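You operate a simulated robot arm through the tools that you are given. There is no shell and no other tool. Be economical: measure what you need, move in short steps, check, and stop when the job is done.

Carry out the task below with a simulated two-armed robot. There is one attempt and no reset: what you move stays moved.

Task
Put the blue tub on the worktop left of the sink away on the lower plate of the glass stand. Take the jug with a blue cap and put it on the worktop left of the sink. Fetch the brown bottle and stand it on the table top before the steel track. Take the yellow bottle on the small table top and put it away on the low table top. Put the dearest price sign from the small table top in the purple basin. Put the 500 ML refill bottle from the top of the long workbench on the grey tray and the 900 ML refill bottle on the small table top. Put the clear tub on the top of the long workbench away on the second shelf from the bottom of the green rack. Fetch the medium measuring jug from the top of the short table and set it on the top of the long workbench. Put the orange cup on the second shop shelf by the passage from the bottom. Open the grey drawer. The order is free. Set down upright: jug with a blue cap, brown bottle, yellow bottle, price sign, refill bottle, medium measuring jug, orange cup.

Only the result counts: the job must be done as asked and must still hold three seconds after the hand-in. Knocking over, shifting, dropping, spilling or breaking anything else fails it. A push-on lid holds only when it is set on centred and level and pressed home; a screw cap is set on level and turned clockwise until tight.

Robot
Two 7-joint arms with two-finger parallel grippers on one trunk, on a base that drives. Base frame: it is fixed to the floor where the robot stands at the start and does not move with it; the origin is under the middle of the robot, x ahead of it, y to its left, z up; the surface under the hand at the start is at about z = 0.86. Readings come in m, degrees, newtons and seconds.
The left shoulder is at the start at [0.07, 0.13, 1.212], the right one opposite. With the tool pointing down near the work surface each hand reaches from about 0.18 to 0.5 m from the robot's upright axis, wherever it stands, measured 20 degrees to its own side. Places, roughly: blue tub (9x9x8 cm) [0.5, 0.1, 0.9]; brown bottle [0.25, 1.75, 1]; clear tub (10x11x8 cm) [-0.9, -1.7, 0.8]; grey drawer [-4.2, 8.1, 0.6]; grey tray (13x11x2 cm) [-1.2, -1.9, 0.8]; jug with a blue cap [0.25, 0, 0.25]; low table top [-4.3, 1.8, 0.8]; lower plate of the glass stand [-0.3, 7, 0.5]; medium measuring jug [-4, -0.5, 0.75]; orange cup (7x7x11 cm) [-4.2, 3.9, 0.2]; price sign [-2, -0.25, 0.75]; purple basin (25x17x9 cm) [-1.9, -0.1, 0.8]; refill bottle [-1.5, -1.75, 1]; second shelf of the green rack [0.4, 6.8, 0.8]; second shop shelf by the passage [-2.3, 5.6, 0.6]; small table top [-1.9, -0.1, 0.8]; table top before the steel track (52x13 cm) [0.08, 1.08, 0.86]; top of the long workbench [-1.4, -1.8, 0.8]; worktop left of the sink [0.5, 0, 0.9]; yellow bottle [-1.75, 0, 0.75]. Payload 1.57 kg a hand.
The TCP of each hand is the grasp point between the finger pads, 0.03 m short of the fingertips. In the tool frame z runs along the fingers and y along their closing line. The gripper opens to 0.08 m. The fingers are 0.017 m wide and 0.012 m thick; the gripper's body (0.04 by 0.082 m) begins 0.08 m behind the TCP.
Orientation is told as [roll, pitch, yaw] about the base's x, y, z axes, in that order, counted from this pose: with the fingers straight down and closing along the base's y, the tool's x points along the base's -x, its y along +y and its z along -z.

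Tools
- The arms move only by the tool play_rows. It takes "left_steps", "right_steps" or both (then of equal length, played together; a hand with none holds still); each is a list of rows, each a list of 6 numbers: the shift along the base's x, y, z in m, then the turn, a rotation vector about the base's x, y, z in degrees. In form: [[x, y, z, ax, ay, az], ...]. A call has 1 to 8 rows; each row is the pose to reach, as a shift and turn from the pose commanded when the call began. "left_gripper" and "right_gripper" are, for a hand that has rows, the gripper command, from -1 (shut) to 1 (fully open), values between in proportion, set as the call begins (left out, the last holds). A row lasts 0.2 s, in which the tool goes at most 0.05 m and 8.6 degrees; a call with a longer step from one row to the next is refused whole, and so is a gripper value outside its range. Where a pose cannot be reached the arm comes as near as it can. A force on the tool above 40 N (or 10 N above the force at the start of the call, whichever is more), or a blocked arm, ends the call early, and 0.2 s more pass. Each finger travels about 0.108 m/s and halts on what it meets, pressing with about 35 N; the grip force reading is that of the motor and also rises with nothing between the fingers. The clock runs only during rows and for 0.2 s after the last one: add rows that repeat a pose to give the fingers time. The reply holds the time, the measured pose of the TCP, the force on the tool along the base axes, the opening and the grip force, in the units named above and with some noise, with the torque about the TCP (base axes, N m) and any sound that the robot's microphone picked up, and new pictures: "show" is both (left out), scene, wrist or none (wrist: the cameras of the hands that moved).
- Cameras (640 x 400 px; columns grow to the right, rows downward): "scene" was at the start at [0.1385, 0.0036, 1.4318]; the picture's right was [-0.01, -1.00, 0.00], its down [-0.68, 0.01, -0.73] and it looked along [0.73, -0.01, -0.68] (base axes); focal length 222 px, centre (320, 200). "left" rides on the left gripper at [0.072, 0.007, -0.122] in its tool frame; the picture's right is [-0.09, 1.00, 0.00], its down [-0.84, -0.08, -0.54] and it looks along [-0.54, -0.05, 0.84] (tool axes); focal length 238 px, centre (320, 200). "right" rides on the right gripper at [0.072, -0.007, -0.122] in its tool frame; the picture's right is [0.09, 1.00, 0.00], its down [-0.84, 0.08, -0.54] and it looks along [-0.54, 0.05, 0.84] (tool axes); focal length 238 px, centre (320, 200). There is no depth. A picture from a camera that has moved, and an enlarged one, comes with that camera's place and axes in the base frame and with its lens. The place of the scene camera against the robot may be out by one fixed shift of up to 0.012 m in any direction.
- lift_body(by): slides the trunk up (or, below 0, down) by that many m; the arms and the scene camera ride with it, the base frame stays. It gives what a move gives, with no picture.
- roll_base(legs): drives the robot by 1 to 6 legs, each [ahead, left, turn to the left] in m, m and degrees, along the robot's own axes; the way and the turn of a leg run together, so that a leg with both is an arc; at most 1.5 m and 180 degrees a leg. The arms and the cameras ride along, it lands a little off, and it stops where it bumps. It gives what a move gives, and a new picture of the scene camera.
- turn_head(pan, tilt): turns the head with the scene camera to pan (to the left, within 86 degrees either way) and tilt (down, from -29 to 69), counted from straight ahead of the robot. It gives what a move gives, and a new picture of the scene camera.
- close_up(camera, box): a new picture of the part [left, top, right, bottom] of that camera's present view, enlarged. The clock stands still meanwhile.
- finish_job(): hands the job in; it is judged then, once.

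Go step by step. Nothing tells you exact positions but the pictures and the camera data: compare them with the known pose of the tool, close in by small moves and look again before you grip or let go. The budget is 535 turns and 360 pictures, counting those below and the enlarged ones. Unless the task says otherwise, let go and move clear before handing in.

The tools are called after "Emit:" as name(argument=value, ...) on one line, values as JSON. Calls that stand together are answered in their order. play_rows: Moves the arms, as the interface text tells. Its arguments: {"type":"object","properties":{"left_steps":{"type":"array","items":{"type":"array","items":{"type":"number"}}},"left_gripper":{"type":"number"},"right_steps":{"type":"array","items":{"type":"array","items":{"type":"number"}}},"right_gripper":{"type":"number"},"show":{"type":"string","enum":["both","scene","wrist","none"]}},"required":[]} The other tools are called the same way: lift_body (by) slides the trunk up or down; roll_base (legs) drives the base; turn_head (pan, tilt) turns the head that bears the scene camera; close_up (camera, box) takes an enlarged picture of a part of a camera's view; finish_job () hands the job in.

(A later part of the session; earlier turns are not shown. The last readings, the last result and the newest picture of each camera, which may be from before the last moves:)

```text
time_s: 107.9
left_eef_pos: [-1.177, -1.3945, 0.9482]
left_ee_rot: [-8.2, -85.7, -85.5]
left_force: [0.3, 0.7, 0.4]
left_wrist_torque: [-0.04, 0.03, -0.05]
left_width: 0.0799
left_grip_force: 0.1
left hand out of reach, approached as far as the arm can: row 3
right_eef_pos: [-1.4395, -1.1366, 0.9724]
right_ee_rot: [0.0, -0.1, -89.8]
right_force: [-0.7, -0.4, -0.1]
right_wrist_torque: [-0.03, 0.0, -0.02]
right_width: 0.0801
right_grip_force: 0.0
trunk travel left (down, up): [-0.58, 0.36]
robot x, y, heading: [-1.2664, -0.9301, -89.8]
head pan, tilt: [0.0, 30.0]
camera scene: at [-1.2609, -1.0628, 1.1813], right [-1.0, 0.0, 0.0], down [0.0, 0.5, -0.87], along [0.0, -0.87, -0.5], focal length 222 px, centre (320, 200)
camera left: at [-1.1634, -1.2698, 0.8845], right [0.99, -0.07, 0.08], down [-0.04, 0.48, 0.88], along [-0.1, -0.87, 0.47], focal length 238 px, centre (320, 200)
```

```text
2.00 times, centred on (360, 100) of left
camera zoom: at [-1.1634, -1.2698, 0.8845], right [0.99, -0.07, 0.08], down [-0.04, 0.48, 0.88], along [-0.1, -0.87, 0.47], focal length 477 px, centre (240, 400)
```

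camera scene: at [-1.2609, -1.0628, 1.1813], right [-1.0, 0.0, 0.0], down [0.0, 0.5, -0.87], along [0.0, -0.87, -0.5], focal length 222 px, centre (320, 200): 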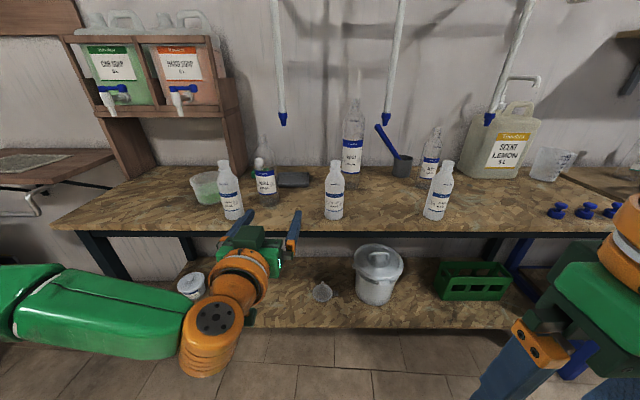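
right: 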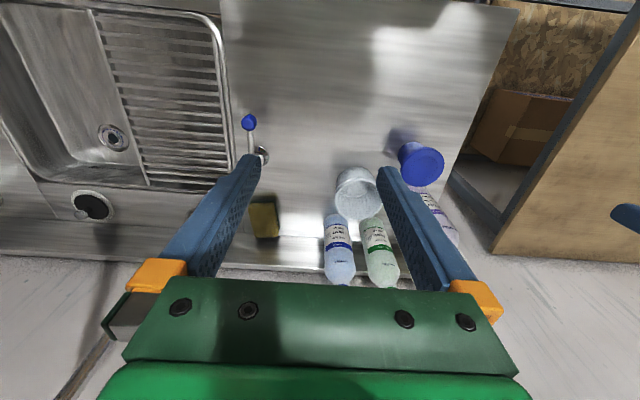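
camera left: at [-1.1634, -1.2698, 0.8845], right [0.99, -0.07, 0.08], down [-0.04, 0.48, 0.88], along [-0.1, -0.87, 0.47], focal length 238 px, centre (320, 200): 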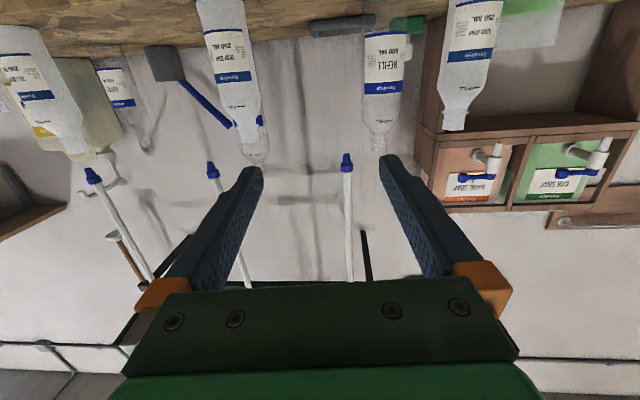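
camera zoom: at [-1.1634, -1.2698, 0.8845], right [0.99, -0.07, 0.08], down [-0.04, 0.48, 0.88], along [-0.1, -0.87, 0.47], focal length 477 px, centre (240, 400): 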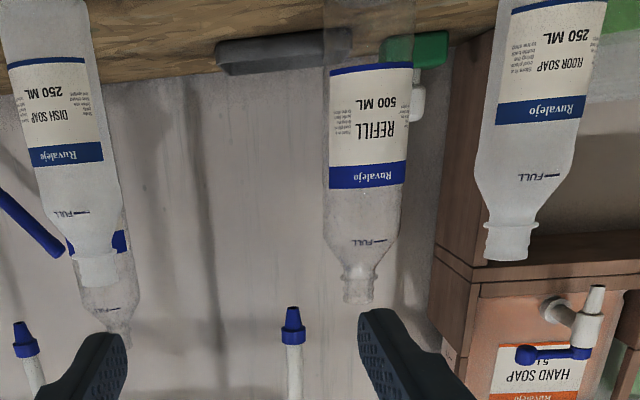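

The 500 ML mouth is at [-1.092, -1.722, 1.02], bench z≈0.795, tray centre ≈[-1.154, -1.88], rod tip [-1.153, -1.756, 1.044]. I'll grip the body (≈7 cm) at z≈0.905 well under the rods. First align the hand.

Emit:
play_rows(left_steps=[[-0.01, 0, -0.02, -2.3, 0, 1.7], [-0.02, 0, -0.043, -4.6, 0, 3.5], [-0.02, 0, -0.043, -4.6, 0, 3.5]], show="none")

```text
time_s: 108.7
left_eef_pos: [-1.1685, -1.3993, 0.9113]
left_ee_rot: [179.5, -84.9, 93.8]
left_force: [0.8, -0.6, 0.8]
left_wrist_torque: [-0.02, 0.01, 0.02]
left_width: 0.0801
left_grip_force: 0.1
right_eef_pos: [-1.44, -1.1361, 0.9714]
right_ee_rot: [0.1, -0.1, -89.8]
right_force: [-0.1, 0.6, 0.3]
right_wrist_torque: [-0.05, 0.02, 0.0]
right_width: 0.0801
right_grip_force: 0.0
trunk travel left (down, up): [-0.58, 0.36]
robot x, y, heading: [-1.2655, -0.9295, -89.9]
head pan, tilt: [0.0, 30.0]
```

Emit:
play_rows(left_steps=[[0.0, 0, 0, 3, 0, -1.9], [0.0, 0, -0.006, 5, 0, -3.6], [0, 0, -0.006, 5, 0, -3.6]], show="wrist")

```text
time_s: 109.5
left_eef_pos: [-1.1714, -1.399, 0.9076]
left_ee_rot: [43.5, -89.6, -133.7]
left_force: [-0.9, 0.3, -0.8]
left_wrist_torque: [0.05, 0.02, -0.01]
left_width: 0.08
left_grip_force: 0.2
left hand out of reach, approached as far as the arm can: row 2
right_eef_pos: [-1.4403, -1.1368, 0.9724]
right_ee_rot: [0.1, -0.2, -89.8]
right_force: [-0.3, 0.3, 0.0]
right_wrist_torque: [0.03, -0.01, -0.02]
right_width: 0.0801
right_grip_force: 0.1
trunk travel left (down, up): [-0.58, 0.36]
robot x, y, heading: [-1.27, -0.9236, -89.7]
head pan, tilt: [0.0, 30.0]
camera left: at [-1.1646, -1.2784, 0.8347], right [1.0, 0.0, 0.1], down [-0.08, 0.54, 0.84], along [-0.05, -0.84, 0.54], focal length 238 px, centre (320, 200)
```

left: 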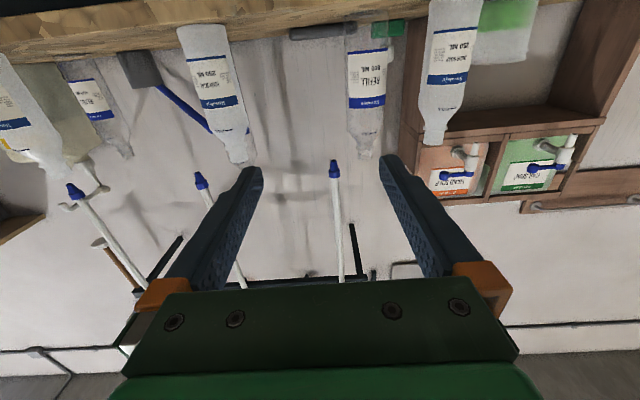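

Level now. I drive 0.08 m left and 0.21 m forward, then look.

Emit:
roll_base(legs=[[0, 0.08, 0], [0.21, 0, 0]])

Emit:
close_up(camera="left", box=[160, 0, 480, 200])

```text
time_s: 111.8
left_eef_pos: [-1.093, -1.6086, 0.9066]
left_ee_rot: [53.3, -89.8, -143.7]
left_force: [-0.1, 1.0, -0.6]
left_wrist_torque: [-0.02, -0.01, -0.02]
left_width: 0.0799
left_grip_force: 0.0
right_eef_pos: [-1.3605, -1.3447, 0.9714]
right_ee_rot: [0.2, -0.1, -90.1]
right_force: [0.9, -0.4, -0.3]
right_wrist_torque: [-0.02, 0.02, 0.0]
right_width: 0.0799
right_grip_force: 0.1
trunk travel left (down, up): [-0.58, 0.36]
robot x, y, heading: [-1.184, -1.1368, -89.9]
head pan, tilt: [0.0, 30.0]
camera scene: at [-1.1818, -1.2713, 1.1814], right [-1.0, 0.0, 0.0], down [0.0, 0.5, -0.87], along [0.0, -0.87, -0.5], focal length 222 px, centre (320, 200)
```

scene: 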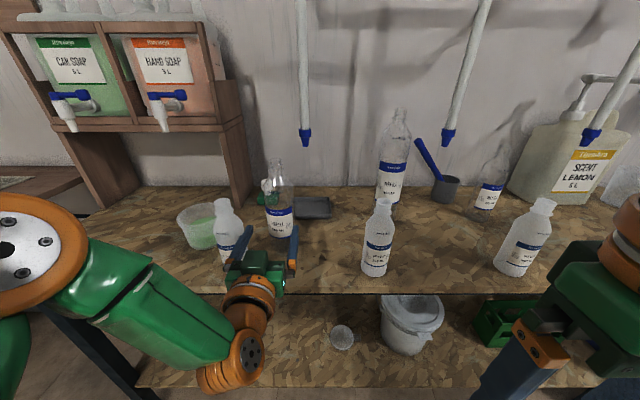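

```text
2.00 times, centred on (320, 100) of left
camera zoom: at [-1.0857, -1.4876, 0.8349], right [1.0, -0.01, 0.1], down [-0.08, 0.54, 0.84], along [-0.06, -0.84, 0.54], focal length 477 px, centre (320, 400)
```

zoom: 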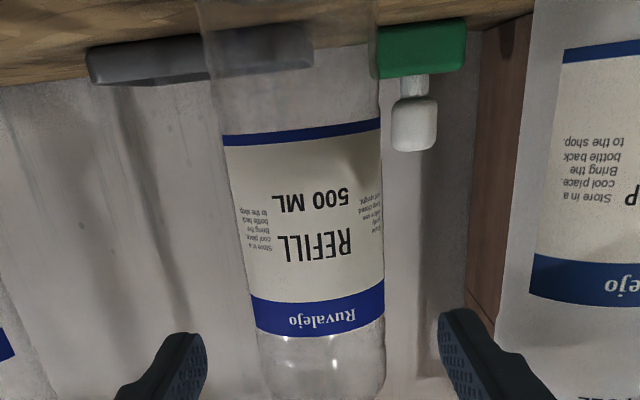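

The bottle is centred between the fingers. I advance 4 cm and check alignment again.

Emit:
roll_base(legs=[[0.045, 0, 0]])

Emit:
close_up(camera="left", box=[160, 0, 480, 200])

```text
time_s: 112.7
left_eef_pos: [-1.0926, -1.6529, 0.9069]
left_ee_rot: [69.8, -89.8, -160.2]
left_force: [0.2, 0.8, 0.3]
left_wrist_torque: [-0.06, 0.01, -0.02]
left_width: 0.0799
left_grip_force: 0.2
right_eef_pos: [-1.3611, -1.3884, 0.9713]
right_ee_rot: [0.1, -0.3, -90.0]
right_force: [-1.1, -0.3, 0.2]
right_wrist_torque: [0.01, 0.02, -0.02]
right_width: 0.0799
right_grip_force: 0.0
trunk travel left (down, up): [-0.58, 0.36]
robot x, y, heading: [-1.1852, -1.1801, -89.9]
head pan, tilt: [0.0, 30.0]
camera scene: at [-1.1819, -1.3154, 1.1815], right [-1.0, 0.0, 0.0], down [0.0, 0.5, -0.87], along [0.0, -0.87, -0.5], focal length 222 px, centre (320, 200)
```

scene: 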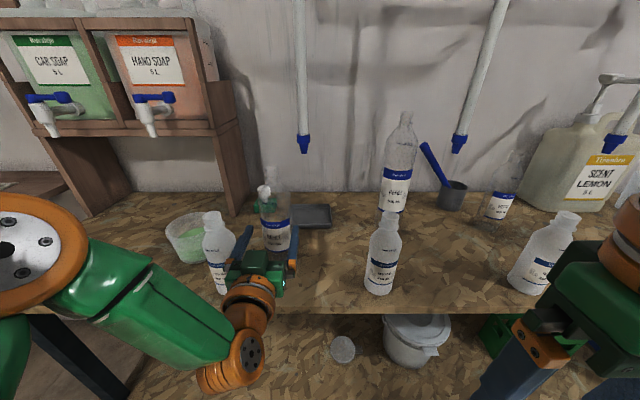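

```text
2.00 times, centred on (320, 100) of left
camera zoom: at [-1.0859, -1.5322, 0.8353], right [1.0, -0.01, 0.1], down [-0.08, 0.54, 0.84], along [-0.06, -0.84, 0.54], focal length 477 px, centre (320, 400)
```

zoom: 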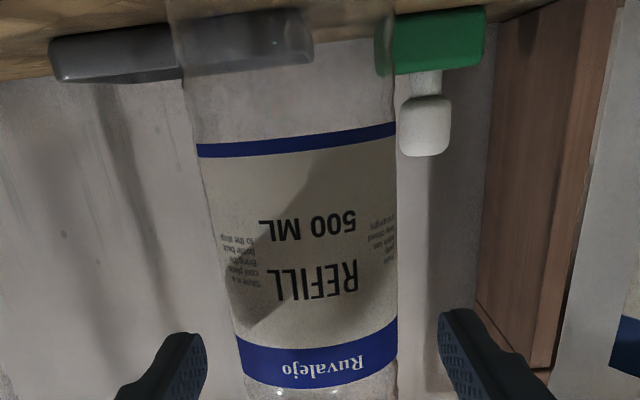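

Aligned within a millimetre or two. I advance the remaining 7 cm and check.

Emit:
roll_base(legs=[[0.035, 0, 0]])

Emit:
close_up(camera="left", box=[160, 0, 480, 200])

```text
time_s: 113.6
left_eef_pos: [-1.094, -1.6872, 0.9071]
left_ee_rot: [75.1, -89.8, -165.4]
left_force: [-0.2, -0.5, -0.6]
left_wrist_torque: [0.02, 0.0, -0.03]
left_width: 0.0799
left_grip_force: 0.0
right_eef_pos: [-1.361, -1.4238, 0.9722]
right_ee_rot: [0.1, -0.2, -90.1]
right_force: [0.5, 0.6, -0.6]
right_wrist_torque: [-0.04, -0.03, -0.01]
right_width: 0.0801
right_grip_force: 0.0
trunk travel left (down, up): [-0.58, 0.36]
robot x, y, heading: [-1.1913, -1.2111, -90.5]
head pan, tilt: [0.0, 30.0]
camera scene: at [-1.1821, -1.3503, 1.1816], right [-1.0, 0.0, 0.0], down [0.0, 0.5, -0.87], along [0.0, -0.87, -0.5], focal length 222 px, centre (320, 200)
```

scene: 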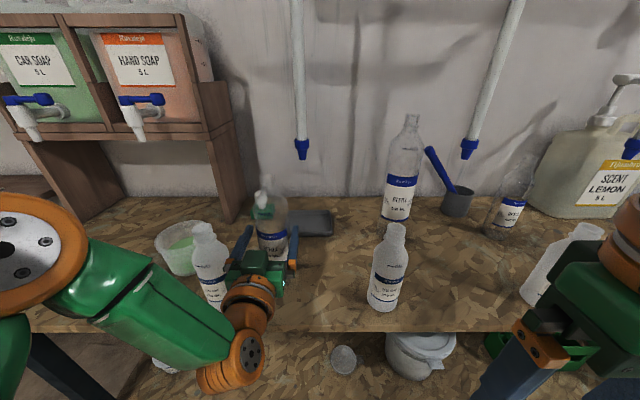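

```text
2.00 times, centred on (320, 100) of left
camera zoom: at [-1.0862, -1.5672, 0.8354], right [1.0, -0.01, 0.1], down [-0.08, 0.54, 0.84], along [-0.06, -0.84, 0.54], focal length 477 px, centre (320, 400)
```

zoom: 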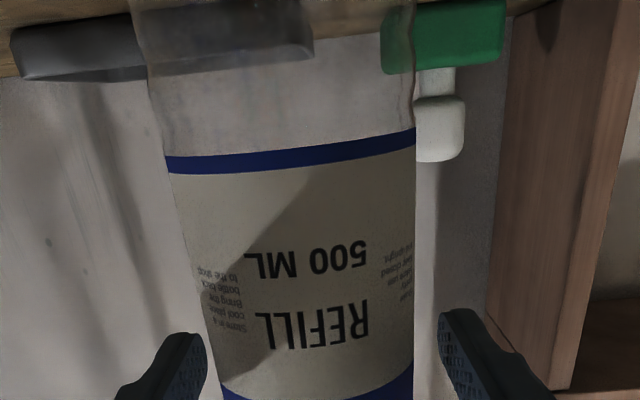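

The bottle sits ~3 mm toward the left finger in the picture. I shift the hand −3 mm in x and advance.

Emit:
play_rows(left_steps=[[-0.003, 0, 0, 0, 0, 0], [-0.003, 0, 0, 0, 0, 0]], show="none")

Emit:
roll_base(legs=[[0.033, 0, 0]])

Emit:
close_up(camera="left", box=[160, 0, 480, 200])

```text
time_s: 114.2
left_eef_pos: [-1.0958, -1.6882, 0.9063]
left_ee_rot: [46.5, -89.8, -136.8]
left_force: [-0.5, -0.1, 0.5]
left_wrist_torque: [0.02, -0.02, 0.0]
left_width: 0.0798
left_grip_force: 0.0
right_eef_pos: [-1.3613, -1.4251, 0.9719]
right_ee_rot: [0.1, -0.2, -90.1]
right_force: [0.3, 0.3, 0.3]
right_wrist_torque: [-0.01, -0.03, 0.03]
right_width: 0.0799
right_grip_force: 0.0
trunk travel left (down, up): [-0.58, 0.36]
robot x, y, heading: [-1.1866, -1.2159, -90.2]
head pan, tilt: [0.0, 30.0]
```

```text
time_s: 115.0
left_eef_pos: [-1.0973, -1.7199, 0.9066]
left_ee_rot: [74.4, -89.8, -164.8]
left_force: [-0.1, -0.6, 0.3]
left_wrist_torque: [0.02, 0.03, 0.0]
left_width: 0.0797
left_grip_force: 0.0
right_eef_pos: [-1.3629, -1.4566, 0.973]
right_ee_rot: [0.1, -0.2, -90.0]
right_force: [0.3, 0.3, 1.1]
right_wrist_torque: [0.0, 0.04, -0.01]
right_width: 0.0799
right_grip_force: 0.1
trunk travel left (down, up): [-0.58, 0.36]
robot x, y, heading: [-1.1869, -1.2498, -90.1]
head pan, tilt: [0.0, 30.0]
camera scene: at [-1.1822, -1.3828, 1.1816], right [-1.0, 0.0, 0.0], down [0.0, 0.5, -0.87], along [0.0, -0.87, -0.5], focal length 222 px, centre (320, 200)
```

scene: 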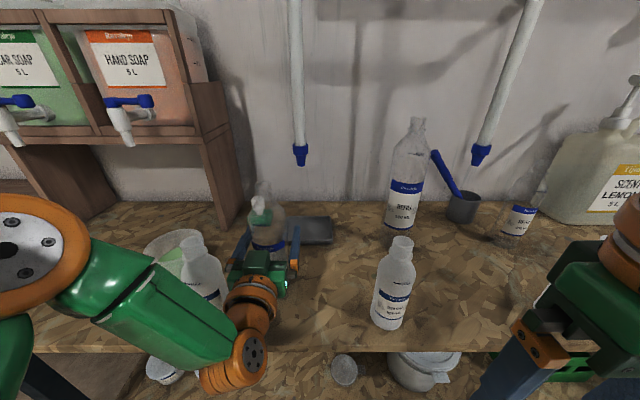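

```text
2.00 times, centred on (320, 100) of left
camera zoom: at [-1.0895, -1.5996, 0.8356], right [1.0, -0.01, 0.1], down [-0.08, 0.54, 0.84], along [-0.06, -0.84, 0.54], focal length 477 px, centre (320, 400)
```

zoom: 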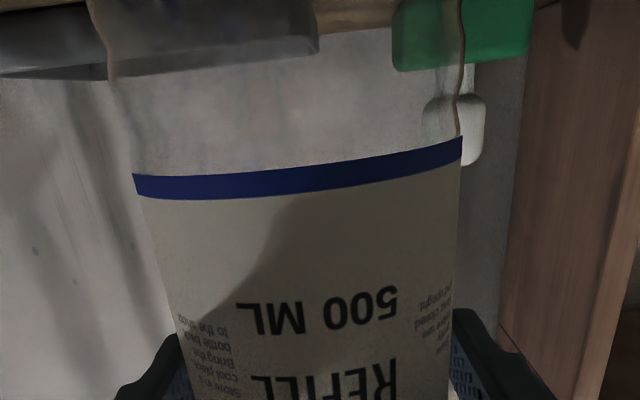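

The bottle is between the fingers. I close the left gripper and meanwhile raise the right hand clear of the bench items.

Emit:
play_rows(left_steps=[[0, 0, 0, 0, 0, 0], [0, 0, 0, 0, 0, 0], [0, 0, 0, 0, 0, 0], [0, 0, 0, 0, 0, 0]], right_steps=[[0, 0.02, 0.04, 0, 0, 0], [0, 0.04, 0.08, 0, 0, 0], [0, 0.04, 0.12, 0, 0, 0], [0, 0.04, 0.15, 0, 0, 0]], left_gripper=-1, show="none")

Emit:
play_rows(left_steps=[[0, 0, 0.01, 0, 0, 0], [0, 0, 0.02, 0, 0, 0], [0, 0, 0.03, 0, 0, 0], [0, 0, 0.03, 0, 0, 0]])

```text
time_s: 116.0
left_eef_pos: [-1.0963, -1.7206, 0.9072]
left_ee_rot: [41.7, -89.8, -132.2]
left_force: [0.4, -0.7, -0.9]
left_wrist_torque: [-0.02, -0.01, -0.01]
left_width: 0.064
left_grip_force: 34.6
right_eef_pos: [-1.3135, -1.4356, 1.0283]
right_ee_rot: [0.2, -0.1, -90.2]
right_force: [0.0, -0.8, 0.0]
right_wrist_torque: [0.01, 0.0, 0.02]
right_width: 0.0799
right_grip_force: 0.1
right hand out of reach, approached as far as the arm can: row 1, 2, 3, 4
trunk travel left (down, up): [-0.58, 0.36]
robot x, y, heading: [-1.1892, -1.2489, -90.3]
head pan, tilt: [0.0, 30.0]
```

```text
time_s: 117.0
left_eef_pos: [-1.0969, -1.7214, 0.9357]
left_ee_rot: [49.0, -89.9, -139.5]
left_force: [-0.5, -0.8, -0.5]
left_wrist_torque: [0.0, 0.01, 0.0]
left_width: 0.0637
left_grip_force: 34.5
right_eef_pos: [-1.3153, -1.4355, 1.0283]
right_ee_rot: [0.1, -0.2, -90.1]
right_force: [0.4, 0.8, -0.4]
right_wrist_torque: [0.03, 0.01, 0.03]
right_width: 0.08
right_grip_force: 0.1
trunk travel left (down, up): [-0.58, 0.36]
robot x, y, heading: [-1.1853, -1.2481, -90.3]
head pan, tilt: [0.0, 30.0]
camera scene: at [-1.1822, -1.3848, 1.1813], right [-1.0, 0.0, 0.0], down [0.0, 0.5, -0.87], along [0.0, -0.87, -0.5], focal length 222 px, centre (320, 200)
camera left: at [-1.0894, -1.6006, 0.8647], right [1.0, -0.01, 0.1], down [-0.08, 0.54, 0.84], along [-0.06, -0.84, 0.54], focal length 238 px, centre (320, 200)
```

scene: 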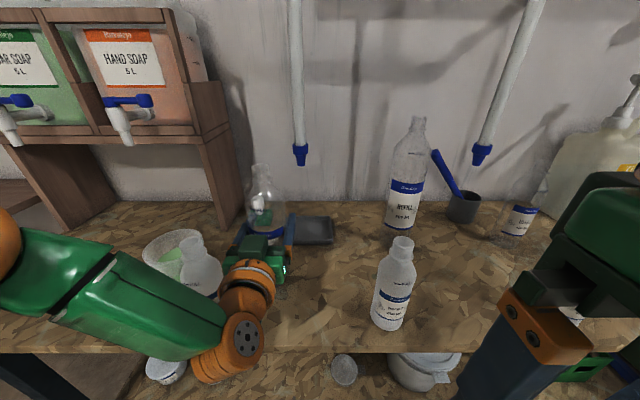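
left: 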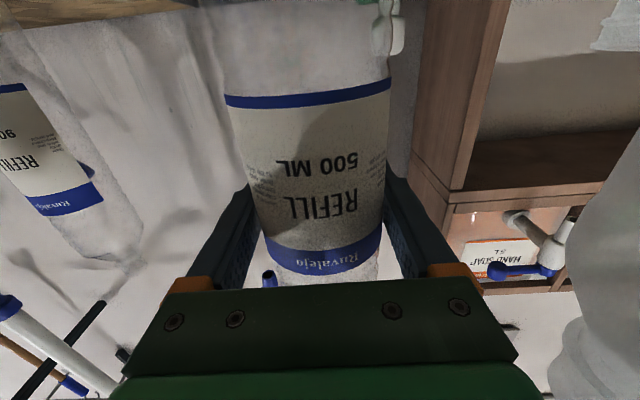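

Held and lifted 3 cm. I first extend the arm along −y (keeping x) to see how far it reaches, staying clear of the rod.

Emit:
play_rows(left_steps=[[0, -0.02, 0, 0, 0, 0], [0, -0.04, 0, 0, 0, 0], [0, -0.06, 0, 0, 0, 0], [0, -0.08, 0, 0, 0, 0], [0, -0.08, 0, 0, 0, 0]], show="scene")

```text
time_s: 118.2
left_eef_pos: [-1.0971, -1.7999, 0.9363]
left_ee_rot: [54.1, -89.7, -144.4]
left_force: [0.1, 0.2, -1.0]
left_wrist_torque: [-0.02, 0.0, -0.01]
left_width: 0.0637
left_grip_force: 34.7
right_eef_pos: [-1.3149, -1.4342, 1.0273]
right_ee_rot: [0.1, -0.2, -90.0]
right_force: [0.2, -0.1, -0.1]
right_wrist_torque: [-0.01, -0.03, 0.0]
right_width: 0.0795
right_grip_force: 0.1
trunk travel left (down, up): [-0.58, 0.36]
robot x, y, heading: [-1.1855, -1.2505, -90.4]
head pan, tilt: [0.0, 30.0]
camera scene: at [-1.1821, -1.3845, 1.1813], right [-1.0, 0.0, 0.0], down [0.0, 0.5, -0.87], along [0.0, -0.87, -0.5], focal length 222 px, centre (320, 200)
```

scene: 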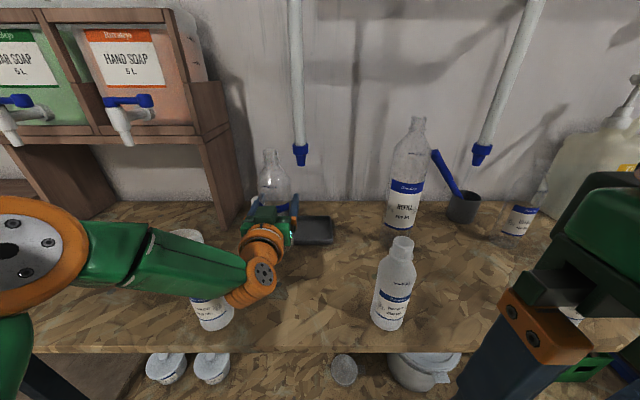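

I must check whether the forearm is touching the 250 ml bottle on the left.

Emit:
close_up(camera="scene", box=[100, 180, 300, 340])

```text
2.50 times, centred on (200, 260) of scene
camera zoom: at [-1.1821, -1.3845, 1.1813], right [-1.0, 0.0, 0.0], down [0.0, 0.5, -0.87], along [0.0, -0.87, -0.5], focal length 555 px, centre (620, 50)
```

zoom: 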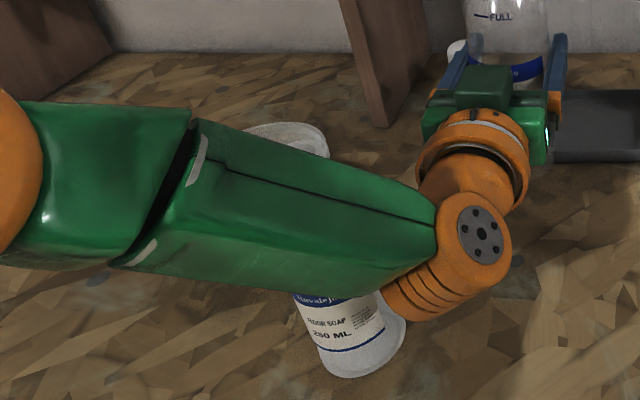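

The forearm is very close to the 250 ml bottle, so the horizontal way to the tray is unsafe. I retract, set the bottle down at y≈−1.67 (free of the rod), and will regrasp it from above.

Emit:
play_rows(left_steps=[[0, 0.03, 0, 0, 0, 0], [0, 0.06, 0, 0, 0, 0], [0, 0.09, 0, 0, 0, 0], [0, 0.12, 0, 0, 0, 0], [0, 0.13, 0, 0, 0, 0], [0, 0.13, -0.015, 0, 0, 0], [0, 0.13, -0.022, 0, 0, 0], [0, 0.13, -0.022, 0, 0, 0]], show="scene")

Emit:
play_rows(left_steps=[[0, 0, -0.003, 0, 0, 0], [0, 0, -0.005, 0, 0, 0], [0, 0, -0.007, 0, 0, 0], [0, 0, -0.009, 0, 0, 0], [0, 0, -0.011, 0, 0, 0]], show="none")

```text
time_s: 120.0
left_eef_pos: [-1.0993, -1.6734, 0.913]
left_ee_rot: [55.7, -89.9, -146.2]
left_force: [-0.2, -0.5, 0.5]
left_wrist_torque: [-0.01, -0.01, 0.03]
left_width: 0.0639
left_grip_force: 35.0
left hand out of reach, approached as far as the arm can: row 5, 6, 7, 8
right_eef_pos: [-1.315, -1.4359, 1.0277]
right_ee_rot: [0.1, -0.2, -90.1]
right_force: [-0.2, -0.4, -0.3]
right_wrist_torque: [-0.03, 0.0, 0.02]
right_width: 0.0799
right_grip_force: 0.0
trunk travel left (down, up): [-0.58, 0.36]
robot x, y, heading: [-1.1867, -1.2503, -90.2]
head pan, tilt: [0.0, 30.0]
camera scene: at [-1.1822, -1.3847, 1.1813], right [-1.0, 0.0, 0.0], down [0.0, 0.5, -0.87], along [0.0, -0.87, -0.5], focal length 222 px, centre (320, 200)
```

scene: 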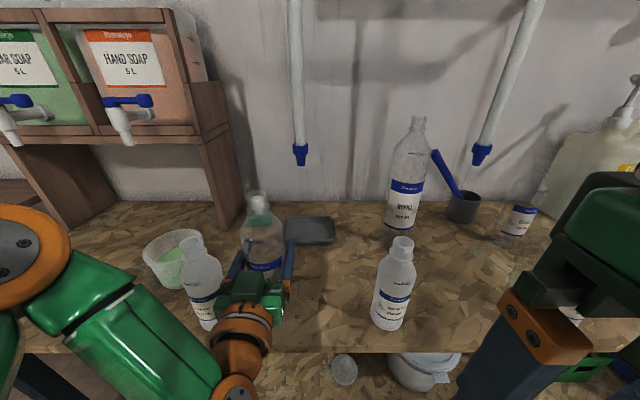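

```text
time_s: 121.2
left_eef_pos: [-1.0978, -1.674, 0.9041]
left_ee_rot: [149.9, -89.9, 119.6]
left_force: [0.6, -4.4, 12.8]
left_wrist_torque: [-0.2, 0.2, 0.08]
left_width: 0.0643
left_grip_force: 34.9
right_eef_pos: [-1.3145, -1.4343, 1.0269]
right_ee_rot: [0.1, -0.3, -90.0]
right_force: [0.0, 0.2, -0.3]
right_wrist_torque: [0.02, 0.01, -0.03]
right_width: 0.08
right_grip_force: 0.0
trunk travel left (down, up): [-0.58, 0.36]
robot x, y, heading: [-1.1836, -1.2483, -90.0]
head pan, tilt: [0.0, 30.0]
```

Contact. I release, back out, and reconfigure the left hand to point down from a raised trunk.

Emit:
play_rows(left_steps=[[0, 0, 0, 0, 0, 0], [0, 0, 0, 0, 0, 0]], left_gripper=1, show="none")

Emit:
roll_base(legs=[[-0.25, 0, 0]])

Emit:
lift_body(by=0.33)

Emit:
play_rows(left_steps=[[0, 0.0, 0, 8.3, 0, 0], [0, 0.0, 0, 16.6, 0, 0], [0, 0.0, 0, 24.9, 0, 0], [0, 0.0, 0, 33.2, 0, 0], [0, 0.0, 0, 41.5, 0, 0], [0, 0.0, 0, 49.8, 0, 0], [0, 0, 0, 58.1, 0, 0], [0, 0, 0, 66, 0, 0]], show="none")

Emit:
play_rows(left_steps=[[0, 0, 0, 8, 0, 0], [0, 0, 0, 16, 0, 0], [0, 0, 0, 24, 0, 0], [0, 0, 0, 24, 0, 0]])

```text
time_s: 121.8
left_eef_pos: [-1.0986, -1.674, 0.9032]
left_ee_rot: [50.3, -89.7, -140.8]
left_force: [-0.1, 0.0, -0.1]
left_wrist_torque: [0.03, 0.0, 0.0]
left_width: 0.0802
left_grip_force: 0.1
right_eef_pos: [-1.314, -1.4353, 1.0269]
right_ee_rot: [0.1, -0.2, -90.0]
right_force: [0.1, -0.8, -0.5]
right_wrist_torque: [-0.05, 0.0, 0.0]
right_width: 0.08
right_grip_force: 0.0
trunk travel left (down, up): [-0.58, 0.36]
robot x, y, heading: [-1.1903, -1.2535, -90.2]
head pan, tilt: [0.0, 30.0]
```

```text
time_s: 123.6
left_eef_pos: [-1.0986, -1.4253, 0.9044]
left_ee_rot: [46.7, -89.7, -137.2]
left_force: [0.9, -0.3, 0.3]
left_wrist_torque: [-0.03, 0.03, 0.01]
left_width: 0.08
left_grip_force: 0.1
right_eef_pos: [-1.314, -1.1865, 1.0281]
right_ee_rot: [0.1, -0.1, -90.3]
right_force: [0.9, -0.5, -1.0]
right_wrist_torque: [0.0, -0.01, -0.02]
right_width: 0.0799
right_grip_force: 0.0
trunk travel left (down, up): [-0.58, 0.36]
robot x, y, heading: [-1.1845, -0.9957, -90.1]
head pan, tilt: [0.0, 30.0]
camera scene: at [-1.1818, -1.136, 1.1812], right [-1.0, 0.01, 0.0], down [0.0, 0.5, -0.87], along [0.0, -0.87, -0.5], focal length 222 px, centre (320, 200)
```

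scene: 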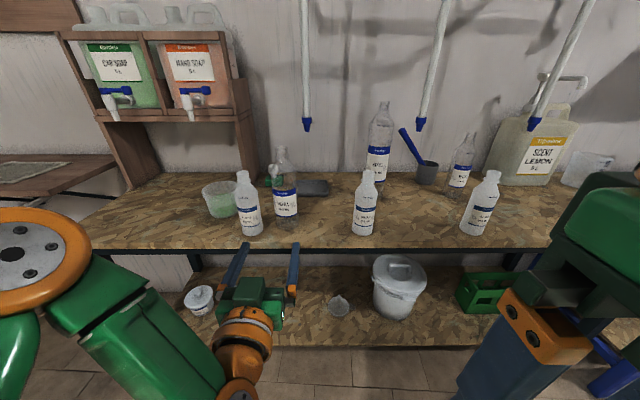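

```text
time_s: 126.9
left_eef_pos: [-1.0987, -1.4254, 1.2327]
left_ee_rot: [51.8, -89.7, -142.6]
left_force: [-0.9, -0.6, -0.1]
left_wrist_torque: [-0.02, 0.01, 0.0]
left_width: 0.0799
left_grip_force: 0.2
right_eef_pos: [-1.3147, -1.185, 1.3579]
right_ee_rot: [0.1, -0.2, -90.4]
right_force: [-0.5, 0.4, 0.5]
right_wrist_torque: [0.02, 0.01, -0.03]
right_width: 0.08
right_grip_force: 0.1
trunk travel left (down, up): [-0.91, 0.03]
robot x, y, heading: [-1.1853, -1.0, -90.1]
head pan, tilt: [0.0, 30.0]
```

```text
time_s: 128.7
left_eef_pos: [-1.1, -1.4259, 1.233]
left_ee_rot: [-0.6, -23.6, -90.3]
left_force: [1.2, 0.2, 0.4]
left_wrist_torque: [0.03, -0.02, 0.01]
left_width: 0.0798
left_grip_force: 0.1
right_eef_pos: [-1.3162, -1.1859, 1.358]
right_ee_rot: [0.1, -0.2, -90.3]
right_force: [-0.1, 0.5, -0.3]
right_wrist_torque: [0.01, -0.01, -0.01]
right_width: 0.0799
right_grip_force: 0.1
trunk travel left (down, up): [-0.91, 0.03]
robot x, y, heading: [-1.1894, -0.996, -90.1]
head pan, tilt: [0.0, 30.0]
```

```text
time_s: 129.7
left_eef_pos: [-1.0992, -1.4267, 1.2321]
left_ee_rot: [-0.5, 0.2, -90.4]
left_force: [-0.4, 0.6, -0.2]
left_wrist_torque: [0.04, -0.02, 0.0]
left_width: 0.08
left_grip_force: 0.0
right_eef_pos: [-1.3147, -1.1857, 1.3576]
right_ee_rot: [0.2, -0.1, -90.3]
right_force: [0.7, -0.6, -0.6]
right_wrist_torque: [0.0, 0.03, 0.01]
right_width: 0.0801
right_grip_force: 0.0
trunk travel left (down, up): [-0.91, 0.03]
robot x, y, heading: [-1.1841, -0.9975, -90.1]
head pan, tilt: [0.0, 30.0]
camera scene: at [-1.1818, -1.1352, 1.5113], right [-1.0, 0.01, 0.0], down [0.0, 0.5, -0.87], along [0.0, -0.87, -0.5], focal length 222 px, centre (320, 200)
camera left: at [-1.0912, -1.3558, 1.3549], right [1.0, -0.1, -0.01], down [-0.08, -0.84, 0.54], along [-0.06, -0.54, -0.84], focal length 238 px, centre (320, 200)
```

scene: 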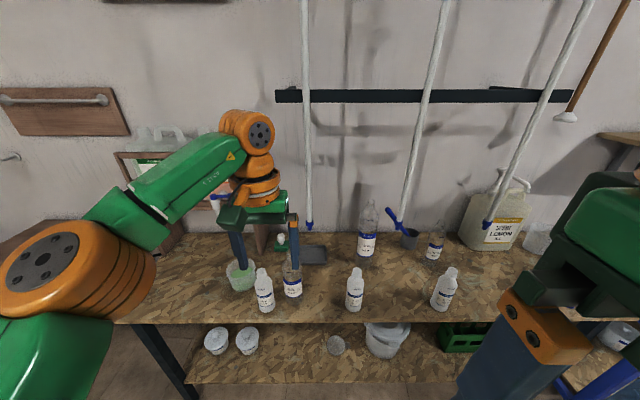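
left: 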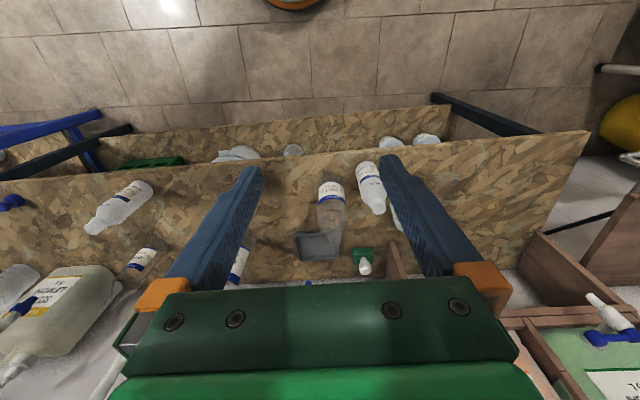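

I drive 0.2 m forward so the hand is over the bottle, then look down.

Emit:
roll_base(legs=[[0.22, 0, 0]])

Emit:
close_up(camera="left", box=[160, 100, 480, 300])

```text
time_s: 131.4
left_eef_pos: [-1.1024, -1.6421, 1.2347]
left_ee_rot: [-0.5, -0.1, -90.3]
left_force: [0.2, -0.4, 0.3]
left_wrist_torque: [-0.02, -0.03, 0.03]
left_width: 0.08
left_grip_force: 0.1
right_eef_pos: [-1.3164, -1.4003, 1.3585]
right_ee_rot: [0.1, -0.5, -90.5]
right_force: [0.5, 0.0, 0.4]
right_wrist_torque: [-0.02, -0.01, 0.03]
right_width: 0.0804
right_grip_force: 0.0
trunk travel left (down, up): [-0.91, 0.03]
robot x, y, heading: [-1.1901, -1.2202, -90.3]
head pan, tilt: [0.0, 30.0]
camera scene: at [-1.1836, -1.3498, 1.5119], right [-1.0, 0.01, 0.0], down [0.0, 0.5, -0.87], along [-0.01, -0.87, -0.5], focal length 222 px, centre (320, 200)
```

scene: 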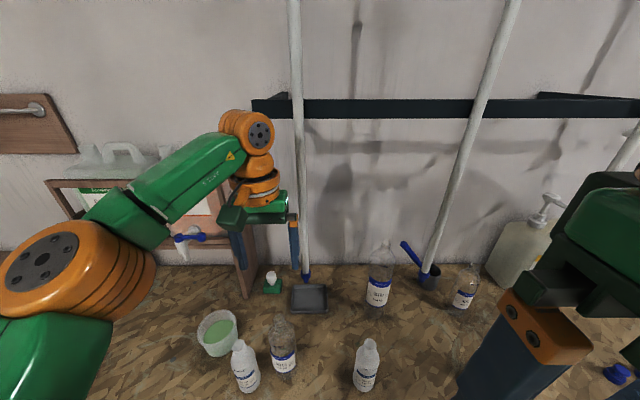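

```text
2.00 times, centred on (320, 200) of left
camera zoom: at [-1.0934, -1.5712, 1.3563], right [1.0, -0.1, -0.01], down [-0.08, -0.84, 0.54], along [-0.06, -0.54, -0.84], focal length 477 px, centre (320, 200)
```

zoom: 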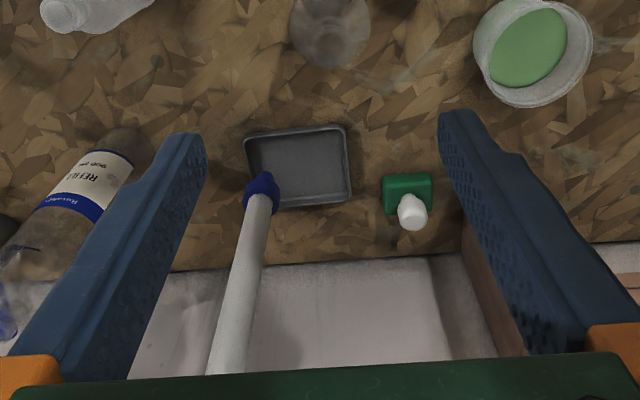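

The view confirms tray [-1.154, -1.873] and rod. I position over the 500 ML mouth and lower to z≈1.09.

Emit:
play_rows(left_steps=[[0.005, -0.024, -0.04, 0, 0, 0], [0.005, -0.024, -0.08, 0, 0, 0], [0.005, -0.024, -0.12, 0, 0, 0], [0.005, -0.024, -0.145, 0, 0, 0], [0.005, -0.024, -0.145, 0, 0, 0]], show="wrist")

```text
time_s: 132.6
left_eef_pos: [-1.097, -1.672, 1.0867]
left_ee_rot: [-0.6, 0.2, -90.3]
left_force: [0.3, 0.0, -0.1]
left_wrist_torque: [0.0, 0.03, 0.0]
left_width: 0.0798
left_grip_force: 0.1
right_eef_pos: [-1.3171, -1.406, 1.3568]
right_ee_rot: [0.1, -0.3, -90.5]
right_force: [0.5, 0.0, 0.0]
right_wrist_torque: [0.01, 0.03, 0.0]
right_width: 0.0798
right_grip_force: 0.1
trunk travel left (down, up): [-0.91, 0.03]
robot x, y, heading: [-1.1873, -1.2221, -90.1]
head pan, tilt: [0.0, 30.0]
camera left: at [-1.0895, -1.6012, 1.2086], right [1.0, -0.1, -0.01], down [-0.08, -0.84, 0.54], along [-0.06, -0.54, -0.84], focal length 238 px, centre (320, 200)
```

left: 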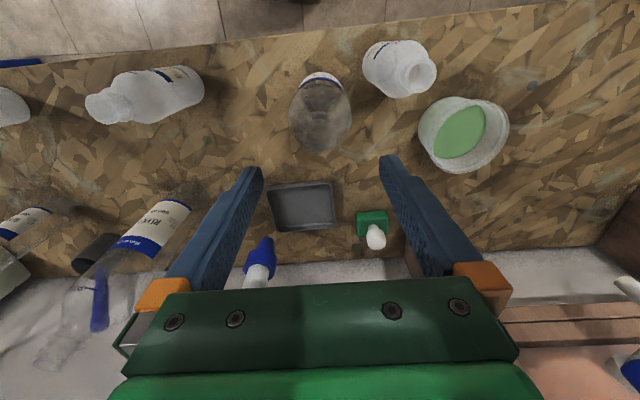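

Emit:
close_up(camera="left", box=[260, 60, 390, 200])

```text
2.86 times, centred on (325, 130) of left
camera zoom: at [-1.0895, -1.6012, 1.2086], right [1.0, -0.1, -0.01], down [-0.08, -0.84, 0.54], along [-0.06, -0.54, -0.84], focal length 681 px, centre (306, 400)
```

zoom: 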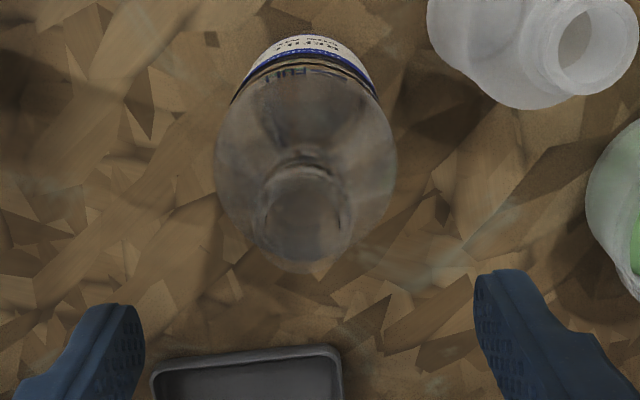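

Mouth centre ≈[-1.097, -1.663]. I lower so the pads take the neck.

Emit:
play_rows(left_steps=[[0, 0.009, -0.03, 0, 0, 0], [0, 0.009, -0.06, 0, 0, 0], [0, 0.009, -0.077, 0, 0, 0], [0, 0.009, -0.077, 0, 0, 0]], show="wrist")

```text
time_s: 133.6
left_eef_pos: [-1.0977, -1.6598, 1.0107]
left_ee_rot: [-0.7, 0.2, -90.2]
left_force: [0.0, 0.6, -0.3]
left_wrist_torque: [0.02, -0.03, 0.03]
left_width: 0.0802
left_grip_force: 0.0
right_eef_pos: [-1.3157, -1.4056, 1.358]
right_ee_rot: [0.1, -0.2, -90.4]
right_force: [-0.3, 1.0, 0.7]
right_wrist_torque: [-0.03, -0.02, 0.0]
right_width: 0.0802
right_grip_force: 0.1
trunk travel left (down, up): [-0.91, 0.03]
robot x, y, heading: [-1.188, -1.2196, -90.4]
head pan, tilt: [0.0, 30.0]
camera left: at [-1.0896, -1.5906, 1.1324], right [1.0, -0.1, -0.01], down [-0.08, -0.84, 0.54], along [-0.06, -0.54, -0.84], focal length 238 px, centre (320, 200)
```

left: 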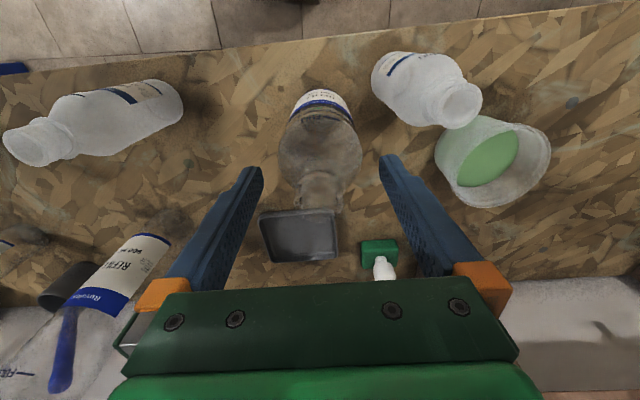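

The neck is at the TCP. I close and lift high.

Emit:
play_rows(left_steps=[[0, 0, 0, 0, 0, 0], [0, 0, 0, 0, 0, 0], [0, 0, 0, 0, 0, 0], [0, 0, 0, 0, 0, 0]], left_gripper=-1, show="none")

Emit:
play_rows(left_steps=[[0, 0, 0.04, 0, 0, 0], [0, 0, 0.08, 0, 0, 0], [0, 0, 0.12, 0, 0, 0], [0, 0, 0.16, 0, 0, 0], [0, 0, 0.2, 0, 0, 0], [0, 0, 0.215, 0, 0, 0], [0, 0, 0.215, 0, 0, 0]])

```text
time_s: 134.6
left_eef_pos: [-1.0981, -1.6596, 1.0116]
left_ee_rot: [-0.6, -0.1, -90.3]
left_force: [0.5, -0.8, 6.3]
left_wrist_torque: [-0.16, -0.03, 0.02]
left_width: 0.0399
left_grip_force: 34.9
right_eef_pos: [-1.3153, -1.4035, 1.359]
right_ee_rot: [0.0, -0.3, -90.4]
right_force: [0.4, -0.6, 0.0]
right_wrist_torque: [0.0, -0.01, 0.0]
right_width: 0.08
right_grip_force: 0.0
trunk travel left (down, up): [-0.91, 0.03]
robot x, y, heading: [-1.1889, -1.2242, -90.3]
head pan, tilt: [0.0, 30.0]
```

```text
time_s: 136.2
left_eef_pos: [-1.0955, -1.6615, 1.2259]
left_ee_rot: [-0.6, 0.3, -90.3]
left_force: [0.1, 0.2, -0.4]
left_wrist_torque: [0.02, 0.02, 0.01]
left_width: 0.0246
left_grip_force: 35.0
right_eef_pos: [-1.3168, -1.4068, 1.3574]
right_ee_rot: [0.1, -0.2, -90.4]
right_force: [-0.2, -0.1, -0.2]
right_wrist_torque: [0.01, 0.02, 0.0]
right_width: 0.08
right_grip_force: 0.1
trunk travel left (down, up): [-0.91, 0.03]
robot x, y, heading: [-1.1858, -1.2209, -90.6]
head pan, tilt: [0.0, 30.0]
camera scene: at [-1.1833, -1.3561, 1.5112], right [-1.0, 0.01, 0.0], down [0.0, 0.5, -0.87], along [-0.01, -0.87, -0.5], focal length 222 px, centre (320, 200)
camera left: at [-1.0879, -1.592, 1.3472], right [1.0, -0.1, -0.01], down [-0.08, -0.84, 0.54], along [-0.06, -0.54, -0.84], focal length 238 px, centre (320, 200)
```

scene: 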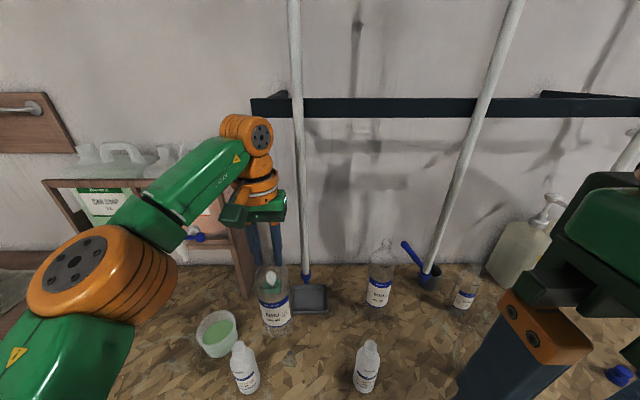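
left: 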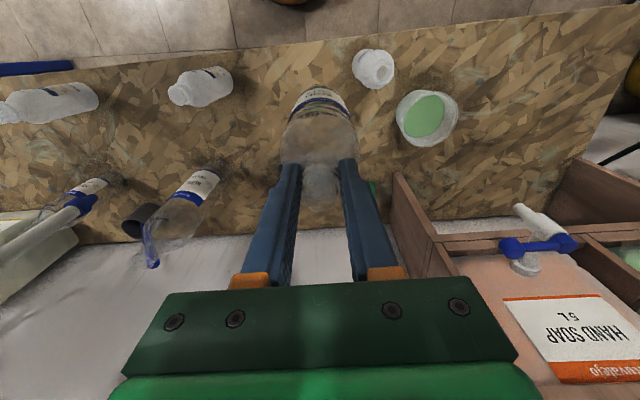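

Held by the neck. I shift 2 cm to +x for rod clearance and drive 0.15 m forward.

Emit:
play_rows(left_steps=[[0.02, 0, 0, 0, 0, 0.5], [0.022, 0, 0, 0.5, 0, 0.5]], show="none")

Emit:
roll_base(legs=[[0.15, 0, 0.5]])

Emit:
play_rows(left_steps=[[0, -0.02, 0, 0, 0, 0], [0, -0.04, 0, 0, 0, 0], [0, -0.055, 0, 0, 0, 0], [0, -0.055, 0, 0, 0, 0]])

```text
time_s: 136.8
left_eef_pos: [-1.0729, -1.6608, 1.2261]
left_ee_rot: [-0.7, 0.7, -89.8]
left_force: [-0.6, 0.5, -0.7]
left_wrist_torque: [0.01, -0.05, 0.0]
left_width: 0.0249
left_grip_force: 34.8
right_eef_pos: [-1.3152, -1.4049, 1.3573]
right_ee_rot: [0.1, -0.1, -90.4]
right_force: [-0.3, 0.2, 0.4]
right_wrist_torque: [0.0, -0.02, 0.03]
right_width: 0.0797
right_grip_force: 0.0
trunk travel left (down, up): [-0.91, 0.03]
robot x, y, heading: [-1.1904, -1.2167, -90.2]
head pan, tilt: [0.0, 30.0]
```

```text
time_s: 138.1
left_eef_pos: [-1.067, -1.8201, 1.2207]
left_ee_rot: [-1.0, 1.2, -89.7]
left_force: [1.7, -1.4, -2.5]
left_wrist_torque: [0.11, 0.18, 0.0]
left_width: 0.0247
left_grip_force: 34.9
right_eef_pos: [-1.3075, -1.5654, 1.3562]
right_ee_rot: [-0.5, 0.4, -90.3]
right_force: [0.5, 0.1, 0.5]
right_wrist_torque: [0.02, 0.07, -0.02]
right_width: 0.0799
right_grip_force: 0.0
trunk travel left (down, up): [-0.91, 0.03]
robot x, y, heading: [-1.1916, -1.3672, -90.6]
head pan, tilt: [0.0, 30.0]
camera scene: at [-1.1739, -1.5173, 1.5095], right [-1.0, 0.01, 0.01], down [0.0, 0.51, -0.86], along [-0.01, -0.86, -0.51], focal length 222 px, centre (320, 200)
```

scene: 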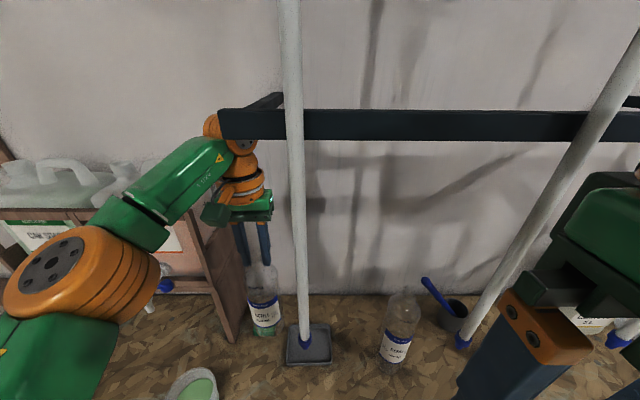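

```text
time_s: 139.1
left_eef_pos: [-1.0705, -1.8214, 1.2151]
left_ee_rot: [-0.9, 0.4, -89.7]
left_force: [0.6, 0.2, 0.3]
left_wrist_torque: [-0.01, -0.03, 0.01]
left_width: 0.0247
left_grip_force: 34.8
left hand out of reach, approached as far as the arm can: row 1, 2, 3, 4
right_eef_pos: [-1.3117, -1.5509, 1.3593]
right_ee_rot: [-0.2, -0.3, -90.2]
right_force: [0.8, -0.1, 0.3]
right_wrist_torque: [-0.04, 0.0, 0.01]
right_width: 0.0799
right_grip_force: 0.0
trunk travel left (down, up): [-0.91, 0.03]
robot x, y, heading: [-1.188, -1.364, -90.4]
head pan, tilt: [0.0, 30.0]
camera scene: at [-1.1772, -1.501, 1.5115], right [-1.0, 0.01, 0.01], down [0.0, 0.5, -0.87], along [-0.01, -0.87, -0.5], focal length 222 px, centre (320, 200)
camera left: at [-1.0632, -1.7518, 1.3368], right [1.0, -0.09, -0.02], down [-0.06, -0.84, 0.54], along [-0.06, -0.53, -0.84], focal length 238 px, centre (320, 200)
```

scene: 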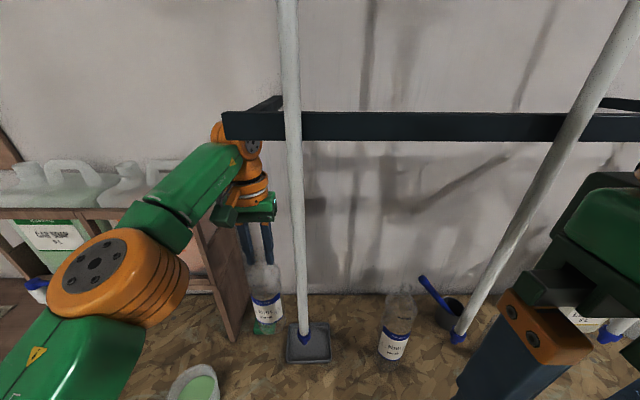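
left: 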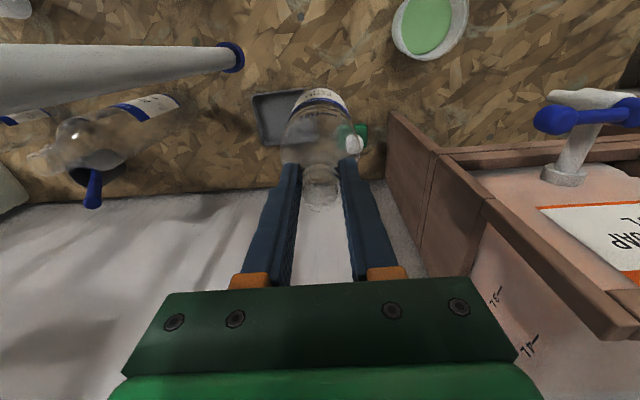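

A dark rail at z≈1.46 runs from x≈−1.06 along y≈−1.77, so I must stay low before moving in x. I lower straight down here to z≈1.055.

Emit:
play_rows(left_steps=[[0, 0, -0.04, 0, 0, 0], [0, 0, -0.08, 0, 0, 0], [0, 0, -0.12, 0, 0, 0], [0, 0, -0.16, 0, 0, 0], [0, -0.02, -0.16, 0, 0, 0], [0, -0.045, -0.16, 0, 0, 0], [0, -0.045, -0.16, 0, 0, 0]])

```text
time_s: 140.7
left_eef_pos: [-1.0766, -1.8516, 1.056]
left_ee_rot: [-0.7, 0.5, -89.8]
left_force: [-0.2, -0.3, -0.5]
left_wrist_torque: [0.01, 0.0, -0.01]
left_width: 0.025
left_grip_force: 34.9
left hand out of reach, approached as far as the arm can: row 6, 7
right_eef_pos: [-1.3183, -1.5527, 1.3578]
right_ee_rot: [0.1, -0.2, -90.3]
right_force: [0.1, -0.6, 0.1]
right_wrist_torque: [0.0, 0.05, 0.0]
right_width: 0.08
right_grip_force: 0.0
trunk travel left (down, up): [-0.91, 0.03]
robot x, y, heading: [-1.1862, -1.3674, -90.4]
head pan, tilt: [0.0, 30.0]
camera scene: at [-1.1851, -1.5023, 1.5113], right [-1.0, 0.01, 0.0], down [0.0, 0.5, -0.87], along [-0.01, -0.87, -0.5], focal length 222 px, centre (320, 200)
camera left: at [-1.0685, -1.7826, 1.1779], right [1.0, -0.09, -0.01], down [-0.07, -0.84, 0.54], along [-0.06, -0.53, -0.84], focal length 238 px, centre (320, 200)
```

scene: 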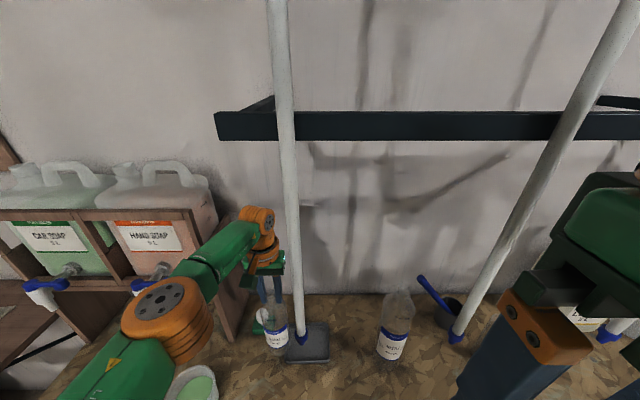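
left: 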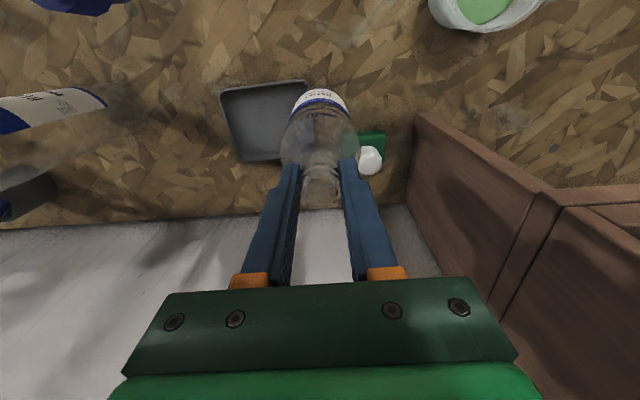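

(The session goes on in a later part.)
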